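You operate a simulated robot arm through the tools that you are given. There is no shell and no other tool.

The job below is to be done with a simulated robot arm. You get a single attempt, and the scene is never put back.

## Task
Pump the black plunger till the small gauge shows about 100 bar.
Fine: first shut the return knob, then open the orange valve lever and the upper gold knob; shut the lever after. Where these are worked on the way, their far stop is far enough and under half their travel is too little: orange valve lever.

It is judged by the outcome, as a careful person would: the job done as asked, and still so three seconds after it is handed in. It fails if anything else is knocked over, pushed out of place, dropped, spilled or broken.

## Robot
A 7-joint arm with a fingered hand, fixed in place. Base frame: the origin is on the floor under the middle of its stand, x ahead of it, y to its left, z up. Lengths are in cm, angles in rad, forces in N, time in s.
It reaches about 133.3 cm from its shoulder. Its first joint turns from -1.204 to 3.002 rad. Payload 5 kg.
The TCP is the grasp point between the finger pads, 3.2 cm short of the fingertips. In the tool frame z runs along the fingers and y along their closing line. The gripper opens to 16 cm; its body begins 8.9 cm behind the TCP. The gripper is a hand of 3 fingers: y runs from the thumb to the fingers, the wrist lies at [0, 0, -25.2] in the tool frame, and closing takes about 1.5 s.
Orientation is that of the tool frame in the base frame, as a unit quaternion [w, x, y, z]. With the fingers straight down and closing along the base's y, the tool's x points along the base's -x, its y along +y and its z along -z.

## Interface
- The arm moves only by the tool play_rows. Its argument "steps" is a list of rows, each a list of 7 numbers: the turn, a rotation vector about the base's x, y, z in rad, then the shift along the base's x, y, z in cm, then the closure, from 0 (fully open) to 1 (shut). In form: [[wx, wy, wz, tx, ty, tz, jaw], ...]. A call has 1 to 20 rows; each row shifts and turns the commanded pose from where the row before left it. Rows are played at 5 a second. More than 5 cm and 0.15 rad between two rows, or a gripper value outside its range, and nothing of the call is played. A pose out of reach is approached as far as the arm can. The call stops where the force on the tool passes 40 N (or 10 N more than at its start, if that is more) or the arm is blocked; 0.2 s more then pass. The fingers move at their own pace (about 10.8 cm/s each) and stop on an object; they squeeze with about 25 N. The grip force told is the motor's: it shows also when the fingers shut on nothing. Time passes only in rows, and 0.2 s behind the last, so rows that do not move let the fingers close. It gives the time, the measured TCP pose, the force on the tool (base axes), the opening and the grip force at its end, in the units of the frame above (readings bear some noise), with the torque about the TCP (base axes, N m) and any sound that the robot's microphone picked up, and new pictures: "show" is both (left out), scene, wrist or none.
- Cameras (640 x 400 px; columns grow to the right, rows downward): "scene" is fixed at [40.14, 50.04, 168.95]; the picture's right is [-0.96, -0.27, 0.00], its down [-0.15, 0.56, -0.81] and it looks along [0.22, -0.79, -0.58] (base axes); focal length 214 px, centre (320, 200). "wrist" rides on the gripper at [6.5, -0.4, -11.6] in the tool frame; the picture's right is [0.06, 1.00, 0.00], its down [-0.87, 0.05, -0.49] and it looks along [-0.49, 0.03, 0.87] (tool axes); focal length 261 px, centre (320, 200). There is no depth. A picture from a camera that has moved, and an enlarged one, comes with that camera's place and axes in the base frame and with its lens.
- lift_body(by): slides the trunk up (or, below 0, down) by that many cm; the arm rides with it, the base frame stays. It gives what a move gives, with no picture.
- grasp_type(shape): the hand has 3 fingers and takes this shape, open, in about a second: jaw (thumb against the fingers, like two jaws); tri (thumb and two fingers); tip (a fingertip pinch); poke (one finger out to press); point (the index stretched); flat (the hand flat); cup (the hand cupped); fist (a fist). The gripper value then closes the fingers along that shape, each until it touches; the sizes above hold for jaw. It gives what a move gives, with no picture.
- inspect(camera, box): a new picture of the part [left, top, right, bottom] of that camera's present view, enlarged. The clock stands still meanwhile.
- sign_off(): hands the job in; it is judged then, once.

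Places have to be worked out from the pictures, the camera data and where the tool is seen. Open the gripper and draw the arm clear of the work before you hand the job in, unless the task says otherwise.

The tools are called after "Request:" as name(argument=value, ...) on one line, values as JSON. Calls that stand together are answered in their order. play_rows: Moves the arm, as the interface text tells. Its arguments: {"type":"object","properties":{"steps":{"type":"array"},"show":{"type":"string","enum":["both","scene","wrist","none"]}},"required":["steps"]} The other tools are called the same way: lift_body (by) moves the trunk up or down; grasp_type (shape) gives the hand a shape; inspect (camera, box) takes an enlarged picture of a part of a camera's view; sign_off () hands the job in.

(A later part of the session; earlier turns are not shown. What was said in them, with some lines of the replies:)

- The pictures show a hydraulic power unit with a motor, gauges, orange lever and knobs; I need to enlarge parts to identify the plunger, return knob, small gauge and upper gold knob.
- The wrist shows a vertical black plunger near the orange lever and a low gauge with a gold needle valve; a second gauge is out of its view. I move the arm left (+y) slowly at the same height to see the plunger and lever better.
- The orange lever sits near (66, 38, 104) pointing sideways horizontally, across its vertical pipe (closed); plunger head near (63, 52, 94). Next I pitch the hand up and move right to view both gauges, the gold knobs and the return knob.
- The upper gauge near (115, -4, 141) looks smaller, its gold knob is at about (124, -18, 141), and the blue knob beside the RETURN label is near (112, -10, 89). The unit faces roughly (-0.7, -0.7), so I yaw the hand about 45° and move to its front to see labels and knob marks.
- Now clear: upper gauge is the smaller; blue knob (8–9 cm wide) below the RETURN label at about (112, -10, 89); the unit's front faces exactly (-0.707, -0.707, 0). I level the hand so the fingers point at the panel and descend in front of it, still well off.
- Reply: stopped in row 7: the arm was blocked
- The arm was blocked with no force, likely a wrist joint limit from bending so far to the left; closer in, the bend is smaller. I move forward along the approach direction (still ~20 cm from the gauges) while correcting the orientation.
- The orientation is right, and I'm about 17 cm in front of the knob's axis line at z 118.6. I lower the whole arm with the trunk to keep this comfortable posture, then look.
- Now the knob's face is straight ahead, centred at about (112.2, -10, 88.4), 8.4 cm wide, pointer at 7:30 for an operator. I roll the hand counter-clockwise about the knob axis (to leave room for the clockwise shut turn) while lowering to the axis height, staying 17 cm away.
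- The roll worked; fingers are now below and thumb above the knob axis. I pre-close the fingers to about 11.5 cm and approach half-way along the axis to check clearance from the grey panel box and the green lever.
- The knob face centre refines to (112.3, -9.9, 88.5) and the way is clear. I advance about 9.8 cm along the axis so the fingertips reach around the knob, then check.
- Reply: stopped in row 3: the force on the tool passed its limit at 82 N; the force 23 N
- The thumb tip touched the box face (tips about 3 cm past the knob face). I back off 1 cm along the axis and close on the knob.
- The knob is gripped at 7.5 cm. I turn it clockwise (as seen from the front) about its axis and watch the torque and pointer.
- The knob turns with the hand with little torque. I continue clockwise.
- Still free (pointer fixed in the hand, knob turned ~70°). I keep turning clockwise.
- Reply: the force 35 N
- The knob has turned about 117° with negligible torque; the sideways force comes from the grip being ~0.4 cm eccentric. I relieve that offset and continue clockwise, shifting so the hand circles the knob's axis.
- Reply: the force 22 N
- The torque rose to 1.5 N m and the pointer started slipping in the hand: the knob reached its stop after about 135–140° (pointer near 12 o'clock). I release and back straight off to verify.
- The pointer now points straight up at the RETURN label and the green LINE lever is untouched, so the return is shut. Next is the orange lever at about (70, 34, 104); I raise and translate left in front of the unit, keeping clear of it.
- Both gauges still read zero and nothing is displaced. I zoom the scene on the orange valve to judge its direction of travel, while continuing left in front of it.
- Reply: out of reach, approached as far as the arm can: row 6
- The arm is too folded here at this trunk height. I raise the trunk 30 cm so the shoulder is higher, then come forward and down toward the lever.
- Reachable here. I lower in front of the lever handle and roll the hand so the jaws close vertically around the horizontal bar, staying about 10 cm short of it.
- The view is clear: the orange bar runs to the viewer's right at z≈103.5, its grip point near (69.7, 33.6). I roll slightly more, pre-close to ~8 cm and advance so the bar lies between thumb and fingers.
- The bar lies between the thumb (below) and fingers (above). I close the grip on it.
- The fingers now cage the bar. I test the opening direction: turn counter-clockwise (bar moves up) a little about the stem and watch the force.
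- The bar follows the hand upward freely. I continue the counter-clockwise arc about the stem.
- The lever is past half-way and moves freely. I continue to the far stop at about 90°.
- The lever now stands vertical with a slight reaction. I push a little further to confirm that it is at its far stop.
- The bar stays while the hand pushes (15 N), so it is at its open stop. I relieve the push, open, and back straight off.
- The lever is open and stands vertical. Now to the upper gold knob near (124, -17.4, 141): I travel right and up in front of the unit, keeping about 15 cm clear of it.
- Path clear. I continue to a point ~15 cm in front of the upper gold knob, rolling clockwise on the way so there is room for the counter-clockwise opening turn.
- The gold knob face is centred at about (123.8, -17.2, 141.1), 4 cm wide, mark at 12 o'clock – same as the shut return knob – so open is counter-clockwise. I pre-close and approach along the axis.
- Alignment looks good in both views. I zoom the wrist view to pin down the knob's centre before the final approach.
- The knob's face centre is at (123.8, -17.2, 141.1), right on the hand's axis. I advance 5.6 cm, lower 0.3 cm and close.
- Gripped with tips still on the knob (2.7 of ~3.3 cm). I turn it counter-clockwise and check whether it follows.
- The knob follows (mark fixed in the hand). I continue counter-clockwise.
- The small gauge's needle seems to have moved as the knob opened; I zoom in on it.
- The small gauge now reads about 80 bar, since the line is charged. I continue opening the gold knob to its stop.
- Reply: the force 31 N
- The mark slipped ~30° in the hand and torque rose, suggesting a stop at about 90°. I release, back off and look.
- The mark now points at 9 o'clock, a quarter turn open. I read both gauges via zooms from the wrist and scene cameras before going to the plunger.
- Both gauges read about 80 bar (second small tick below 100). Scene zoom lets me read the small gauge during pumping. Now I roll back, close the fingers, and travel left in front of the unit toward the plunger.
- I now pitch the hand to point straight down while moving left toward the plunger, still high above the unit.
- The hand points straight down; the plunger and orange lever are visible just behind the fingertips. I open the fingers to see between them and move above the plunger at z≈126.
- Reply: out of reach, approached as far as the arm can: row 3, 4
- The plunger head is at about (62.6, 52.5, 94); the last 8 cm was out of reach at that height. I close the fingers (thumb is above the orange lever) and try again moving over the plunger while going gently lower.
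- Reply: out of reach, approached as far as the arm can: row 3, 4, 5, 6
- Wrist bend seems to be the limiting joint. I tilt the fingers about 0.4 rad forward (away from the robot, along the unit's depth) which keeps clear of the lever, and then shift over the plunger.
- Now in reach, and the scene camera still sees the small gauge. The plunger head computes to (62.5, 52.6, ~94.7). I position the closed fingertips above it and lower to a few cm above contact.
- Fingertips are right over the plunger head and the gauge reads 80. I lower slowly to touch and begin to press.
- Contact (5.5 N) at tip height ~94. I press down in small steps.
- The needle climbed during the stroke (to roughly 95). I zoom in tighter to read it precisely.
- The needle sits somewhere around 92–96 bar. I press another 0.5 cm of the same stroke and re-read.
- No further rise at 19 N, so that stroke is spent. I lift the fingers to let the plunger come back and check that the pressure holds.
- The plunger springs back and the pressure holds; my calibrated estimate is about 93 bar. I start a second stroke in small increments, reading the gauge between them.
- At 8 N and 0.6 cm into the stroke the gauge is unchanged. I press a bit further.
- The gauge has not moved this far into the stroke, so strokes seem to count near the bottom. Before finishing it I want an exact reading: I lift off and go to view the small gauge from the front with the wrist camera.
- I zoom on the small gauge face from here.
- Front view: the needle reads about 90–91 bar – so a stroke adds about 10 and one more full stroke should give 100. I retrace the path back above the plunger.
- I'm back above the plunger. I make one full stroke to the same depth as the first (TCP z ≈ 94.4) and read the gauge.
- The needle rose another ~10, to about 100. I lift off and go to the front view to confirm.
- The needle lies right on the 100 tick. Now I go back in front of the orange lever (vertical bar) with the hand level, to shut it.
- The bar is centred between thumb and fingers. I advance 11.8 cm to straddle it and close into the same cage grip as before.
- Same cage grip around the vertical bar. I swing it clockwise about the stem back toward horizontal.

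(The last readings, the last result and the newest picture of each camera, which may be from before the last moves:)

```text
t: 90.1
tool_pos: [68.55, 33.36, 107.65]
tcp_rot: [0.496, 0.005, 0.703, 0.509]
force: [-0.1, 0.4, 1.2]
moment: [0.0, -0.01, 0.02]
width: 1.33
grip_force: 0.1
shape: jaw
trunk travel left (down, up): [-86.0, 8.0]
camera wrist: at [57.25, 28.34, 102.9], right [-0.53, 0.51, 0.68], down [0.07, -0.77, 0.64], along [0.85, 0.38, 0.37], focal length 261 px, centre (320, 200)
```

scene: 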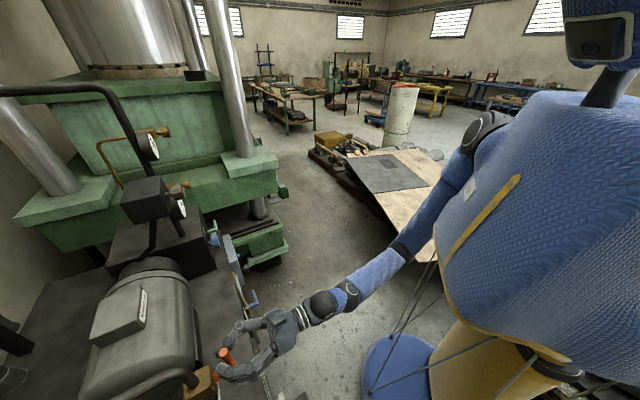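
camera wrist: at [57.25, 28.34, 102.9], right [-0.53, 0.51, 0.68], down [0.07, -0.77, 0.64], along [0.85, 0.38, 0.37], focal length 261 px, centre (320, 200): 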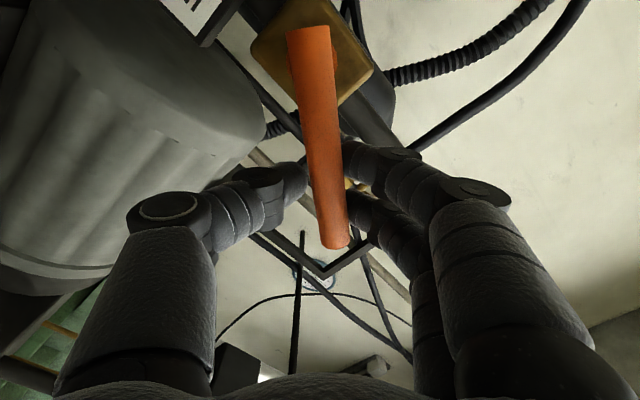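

The lever follows, already past half-way. I continue to its shut stop.

Request:
play_rows(steps=[[0.07, 0.07, 0, 0.308, -0.308, -0.468, 0.92], [0.07, 0.07, 0, 0.274, -0.274, -0.509, 0.92], [0.07, 0.07, 0, 0.237, -0.237, -0.545, 0.92], [0.07, 0.07, 0, 0.197, -0.197, -0.576, 0.92], [0.07, 0.07, 0, 0.155, -0.155, -0.6, 0.92], [0.07, 0.07, 0, 0.11, -0.11, -0.62, 0.92], [0.07, 0.07, 0, 0.07, -0.07, -0.63, 0.92], [0.07, 0.07, 0, 0.02, -0.02, -0.64, 0.92]])

Request:
inspect(camera="scene", box=[160, 300, 320, 400])

```text
t: 91.9
tool_pos: [70.06, 32.06, 103.05]
tcp_rot: [0.264, 0.279, 0.646, 0.66]
force: [2.3, 1.0, 0.8]
moment: [-0.03, 0.0, 0.0]
width: 1.31
grip_force: 0.1
shape: jaw
trunk travel left (down, up): [-86.0, 8.0]
camera wrist: at [57.03, 28.48, 102.77], right [-0.03, 0.02, 1.0], down [0.27, -0.96, 0.02], along [0.96, 0.27, 0.03], focal length 261 px, centre (320, 200)
```

scene: 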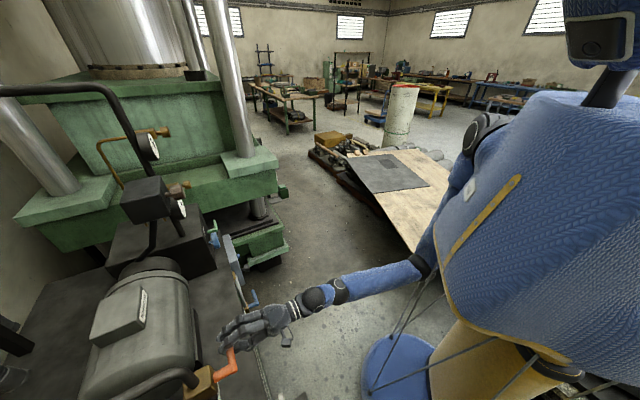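
wrist: 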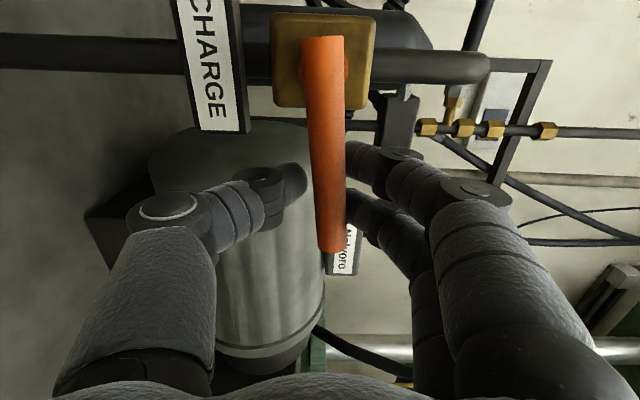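

```text
4.00 times, centred on (240, 350) of scene
camera zoom: at [40.14, 50.04, 168.95], right [-0.96, -0.27, 0.0], down [-0.15, 0.56, -0.81], along [0.22, -0.79, -0.58], focal length 858 px, centre (640, -400)
```

zoom: 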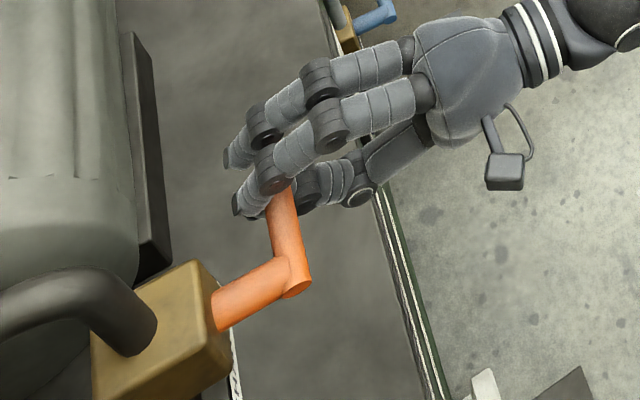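

Nearly horizontal, about 3° short of where it was. I press it on a little until the stop pushes back.

Request:
play_rows(steps=[[0.05, 0.05, 0, 0, 0, -0.4, 0.92], [0.04, 0.04, 0, 0, 0, -0.35, 0.92], [0.02, 0.02, 0, 0, 0, -0.25, 0.92]], show="wrist")

```text
t: 92.7
tool_pos: [69.95, 32.07, 102.29]
tcp_rot: [0.213, 0.328, 0.622, 0.679]
force: [-0.8, 0.3, 5.0]
moment: [0.02, -0.12, -0.02]
width: 1.36
grip_force: 0.1
shape: jaw
trunk travel left (down, up): [-86.0, 8.0]
camera wrist: at [56.98, 28.6, 102.93], right [0.08, -0.09, 0.99], down [0.26, -0.96, -0.11], along [0.96, 0.27, -0.05], focal length 261 px, centre (320, 200)
```

wrist: 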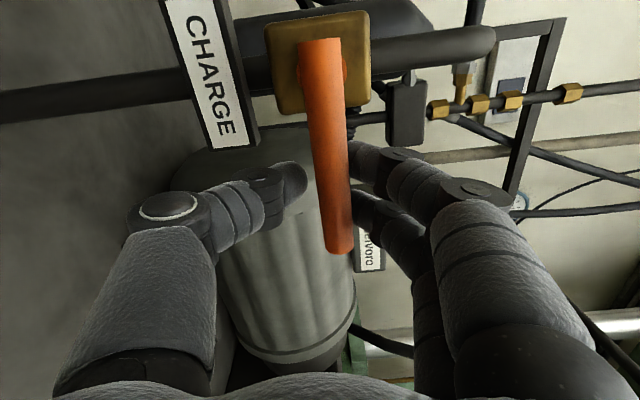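

The bar is level and the stop starts pushing back (5 N). One more small push to confirm it is fully shut.

Request:
play_rows(steps=[[0.02, 0.02, 0, 0, 0, -0.25, 0.92], [0, 0, 0, 0, 0, -0.15, 0.92]], show="none")

Request:
inspect(camera="scene", box=[136, 130, 168, 165])

```text
t: 93.3
tool_pos: [69.82, 32.05, 101.78]
tcp_rot: [0.204, 0.337, 0.617, 0.681]
force: [-1.6, 1.9, 8.9]
moment: [-0.04, -0.17, 0.02]
width: 1.46
grip_force: 0.1
shape: jaw
trunk travel left (down, up): [-86.0, 8.0]
```

```text
11.43 times, centred on (152, 148) of scene
camera zoom: at [40.14, 50.04, 168.95], right [-0.96, -0.27, 0.0], down [-0.15, 0.56, -0.81], along [0.22, -0.79, -0.58], focal length 2451 px, centre (2240, 800)
```

zoom: 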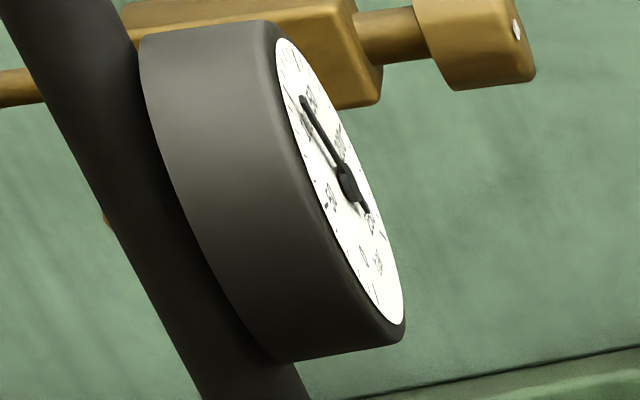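

Reaction rises to 9 N and the gauge stays on 100. I check the lever angle in the zoom.

Request:
inspect(camera="wrist", box=[160, 0, 480, 270])

Request:
inspect(camera="scene", box=[160, 300, 320, 400])

```text
1.48 times, centred on (320, 135) of wrist
camera zoom: at [56.98, 28.59, 102.76], right [0.1, -0.11, 0.99], down [0.26, -0.96, -0.13], along [0.96, 0.27, -0.06], focal length 386 px, centre (320, 296)
```

zoom: 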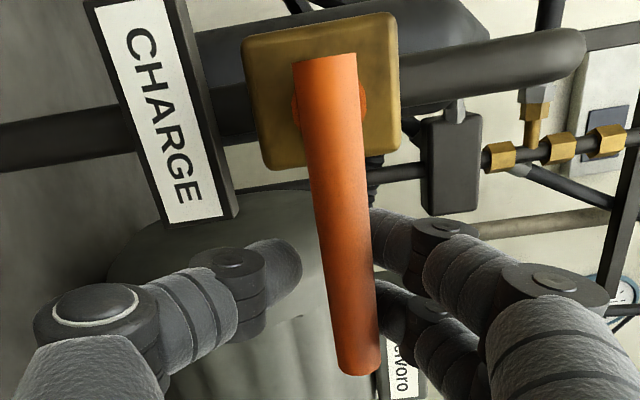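

```text
4.00 times, centred on (240, 350) of scene
camera zoom: at [40.14, 50.04, 168.95], right [-0.96, -0.27, 0.0], down [-0.15, 0.56, -0.81], along [0.22, -0.79, -0.58], focal length 858 px, centre (640, -400)
```

zoom: 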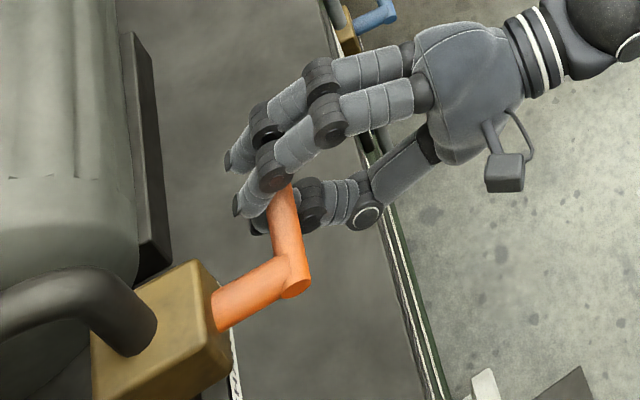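

The bar is parallel with the valve body again: shut. I relieve, open the fingers and back straight off.

Request:
play_rows(steps=[[0, 0, 0, 0, 0, 0.5, 0.8], [0, 0, 0, 0, 0, 0.4, 0.5], [0, 0, 0, 0, 0, 0, 0.45], [0, 0, 0, 0, 0, 0, 0.45], [0, 0, 0, -1.5, -1.5, 0, 0.45], [0, 0, 0, -3, -3, 0, 0.45], [0, 0, 0, -3, -3, 0, 0.4], [0, 0, 0, -2, -2, 0, 0.3]])

Request:
inspect(camera="scene", box=[160, 300, 320, 400])

Request:
inspect(camera="wrist", box=[160, 0, 480, 200])

```text
t: 95.1
tool_pos: [60.09, 22.53, 102.47]
tcp_rot: [0.202, 0.337, 0.616, 0.682]
force: [0.1, -0.2, 0.5]
moment: [0.02, 0.0, 0.0]
width: 11.16
grip_force: 0.1
shape: jaw
trunk travel left (down, up): [-86.0, 8.0]
camera wrist: at [47.24, 18.96, 103.38], right [0.1, -0.11, 0.99], down [0.26, -0.96, -0.13], along [0.96, 0.27, -0.06], focal length 261 px, centre (320, 200)
```

scene: 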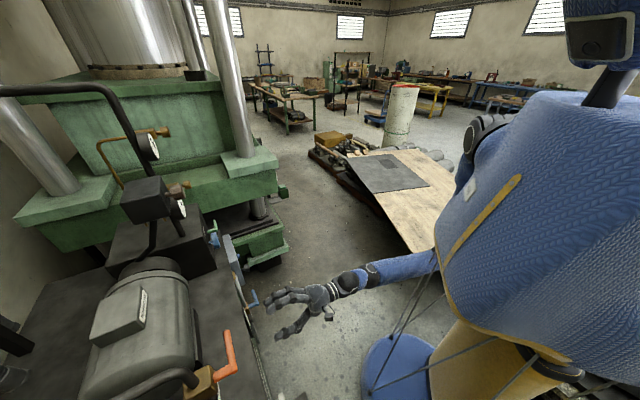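
wrist: 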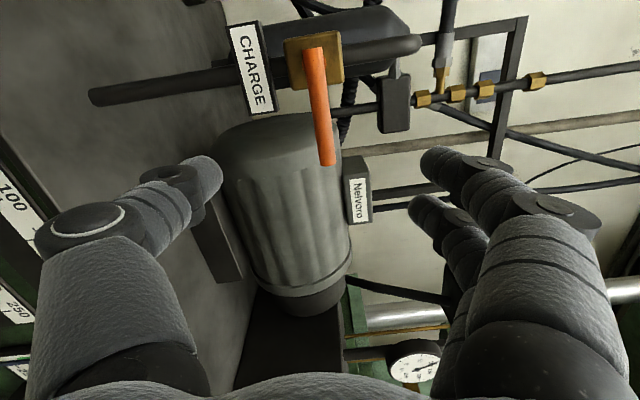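

```text
4.00 times, centred on (240, 350) of scene
camera zoom: at [40.14, 50.04, 168.95], right [-0.96, -0.27, 0.0], down [-0.15, 0.56, -0.81], along [0.22, -0.79, -0.58], focal length 858 px, centre (640, -400)
```

zoom: 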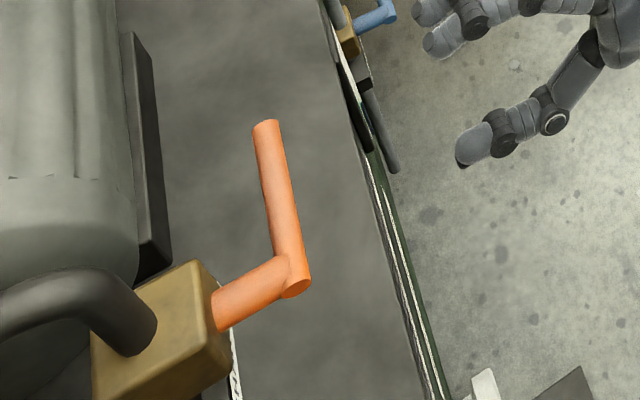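

```text
2.00 times, centred on (320, 100) of wrist
camera zoom: at [47.24, 18.96, 103.38], right [0.1, -0.11, 0.99], down [0.26, -0.96, -0.13], along [0.96, 0.27, -0.06], focal length 521 px, centre (320, 400)
```

zoom: 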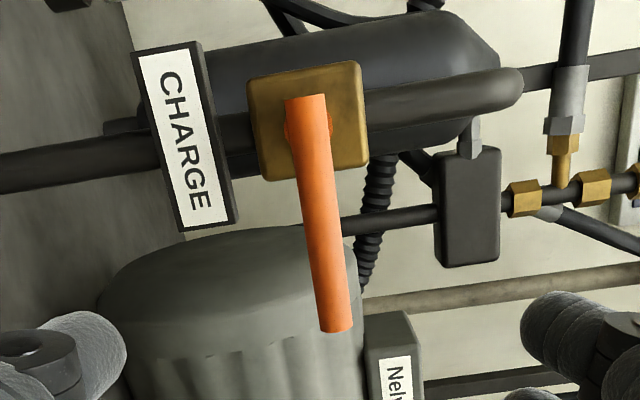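

The lever looks exactly as at the start: shut. I open the gripper, draw the arm clear to the right and up, and re-check gauge and knobs.

Request:
play_rows(steps=[[-0.09, -0.09, 0, -1.5, -3, 2.5, 0.1], [-0.09, -0.09, 0, 0.5, -4, 2.5, 0], [-0.09, -0.09, 0, 1, -4, 2.5, 0], [-0.09, -0.09, 0, 2, -4, 2, 0], [-0.09, -0.09, 0, 2, -4, 2, 0], [-0.09, -0.09, 0, 2, -4, 2, 0], [-0.09, -0.09, 0, 2, -4, 2, 0], [-0.09, -0.09, 0, 2, -4, 2, 0], [-0.09, -0.09, 0, 1, -4, 1, 0], [-0.09, -0.09, 0, 0, -4, 1, 0]])

Request:
inspect(camera="scene", box=[136, 130, 168, 165])

Request:
inspect(camera="scene", box=[80, 100, 320, 250])

Request:
inspect(camera="scene", box=[0, 250, 320, 400])

```text
t: 97.3
tool_pos: [71.39, -16.23, 122.03]
tcp_rot: [0.565, -0.101, 0.697, 0.43]
force: [-0.4, 0.6, -0.4]
moment: [0.03, -0.01, -0.01]
width: 15.98
grip_force: 0.0
shape: jaw
trunk travel left (down, up): [-86.0, 8.0]
camera wrist: at [61.2, -22.47, 116.17], right [-0.65, 0.63, 0.43], down [-0.08, -0.62, 0.78], along [0.76, 0.47, 0.45], focal length 261 px, centre (320, 200)
```

scene: 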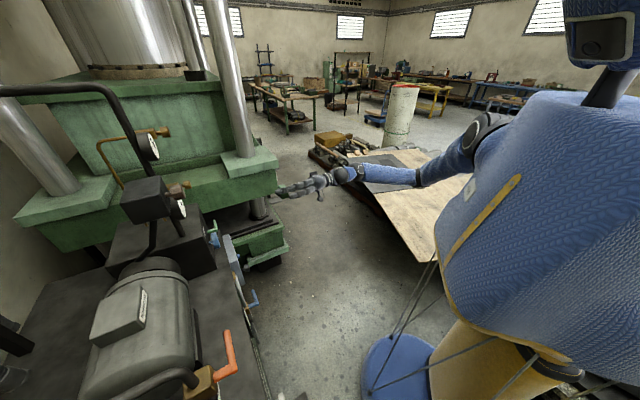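
wrist: 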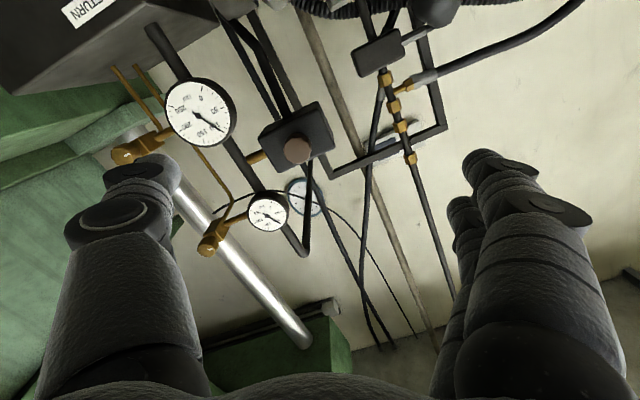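

```text
11.43 times, centred on (152, 148) of scene
camera zoom: at [40.14, 50.04, 168.95], right [-0.96, -0.27, 0.0], down [-0.15, 0.56, -0.81], along [0.22, -0.79, -0.58], focal length 2451 px, centre (2240, 800)
```

zoom: 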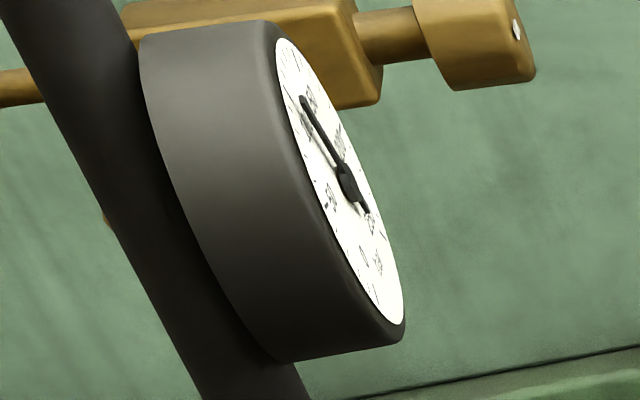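

```text
2.67 times, centred on (200, 175) of scene
camera zoom: at [40.14, 50.04, 168.95], right [-0.96, -0.27, 0.0], down [-0.15, 0.56, -0.81], along [0.22, -0.79, -0.58], focal length 572 px, centre (640, 267)
```

zoom: 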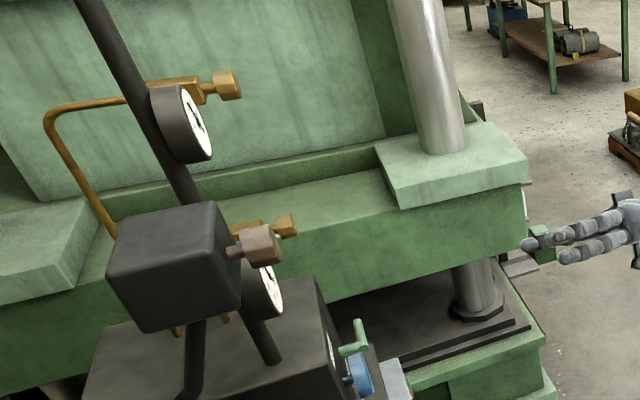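

```text
2.00 times, centred on (160, 325) of scene
camera zoom: at [40.14, 50.04, 168.95], right [-0.96, -0.27, 0.0], down [-0.15, 0.56, -0.81], along [0.22, -0.79, -0.58], focal length 429 px, centre (640, -50)
```

zoom: 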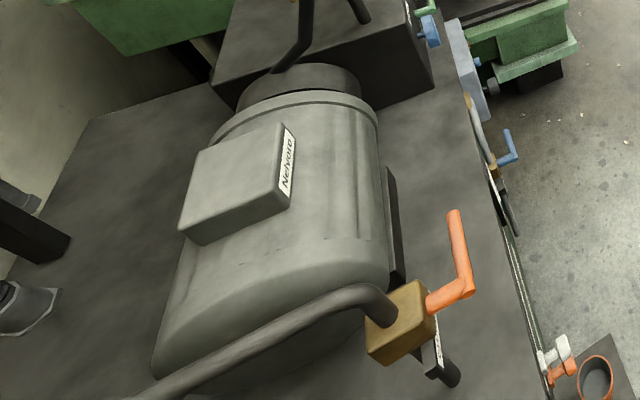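

Everything else is in place, the gripper is open and the arm clear. One last frontal look at the small gauge from here.

Request:
inspect(camera="wrist", box=[236, 182, 300, 238])

Request:
inspect(camera="wrist", box=[40, 0, 300, 260])

```text
7.14 times, centred on (268, 210) of wrist
camera zoom: at [61.2, -22.47, 116.17], right [-0.65, 0.63, 0.43], down [-0.08, -0.62, 0.78], along [0.76, 0.47, 0.45], focal length 1862 px, centre (691, 129)
```

zoom: 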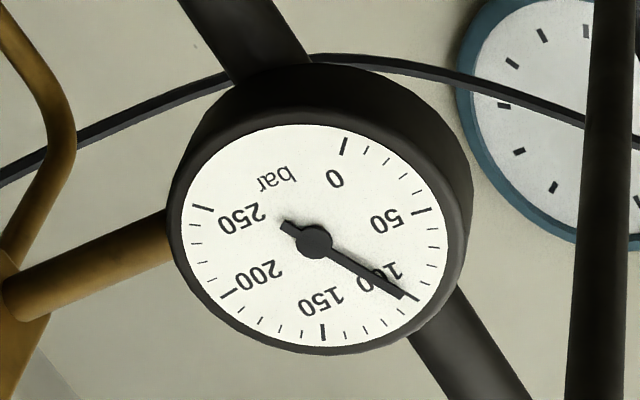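

```text
1.54 times, centred on (170, 130) of wrist
camera zoom: at [61.2, -22.47, 116.17], right [-0.65, 0.63, 0.43], down [-0.08, -0.62, 0.78], along [0.76, 0.47, 0.45], focal length 401 px, centre (551, 308)
```

zoom: 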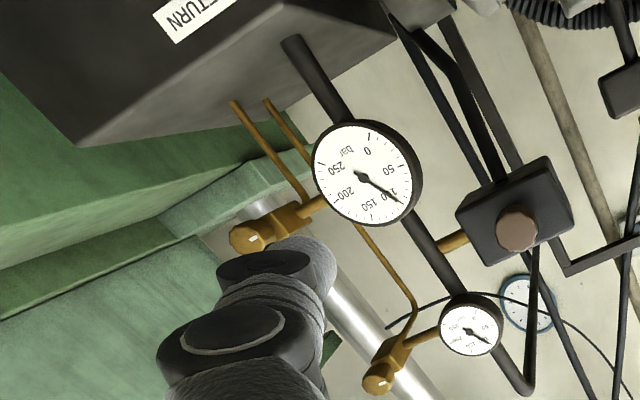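

The small gauge reads right on 100 bar and holds with the lever shut, the return knob shut and the upper gold knob open; the gripper is open and the arm is clear. I hand the job in.

Request:
sign_off()

```text
The job is handed in.
```

The small gauge reads 100 bar and was still holding there when I handed the job in.

- **Return knob:** I turned the blue knob at the RETURN label clockwise to its stop, about 135°. I took clockwise as shut.
- **Orange lever, opening:** I swung it up about 90° to its far stop.
- **Upper gold knob:** I turned it a quarter turn counter-clockwise to its stop. With the lever and this knob open, the gauge showed about 80 bar before any pumping.
- **Pumping:** Two full plunger strokes raised it from about 80 to 90, then to 100 bar. A partial press between them did not change the reading.
- **Orange lever, shutting:** I swung it back to its stop, level as at the start.

While approaching the return knob, a fingertip pressed briefly against the front of the control box, peaking at 82 N before the arm stopped. I saw no damage or movement there. The last pictures showed nothing knocked over or out of place. The gripper is open and the arm is clear of the work.
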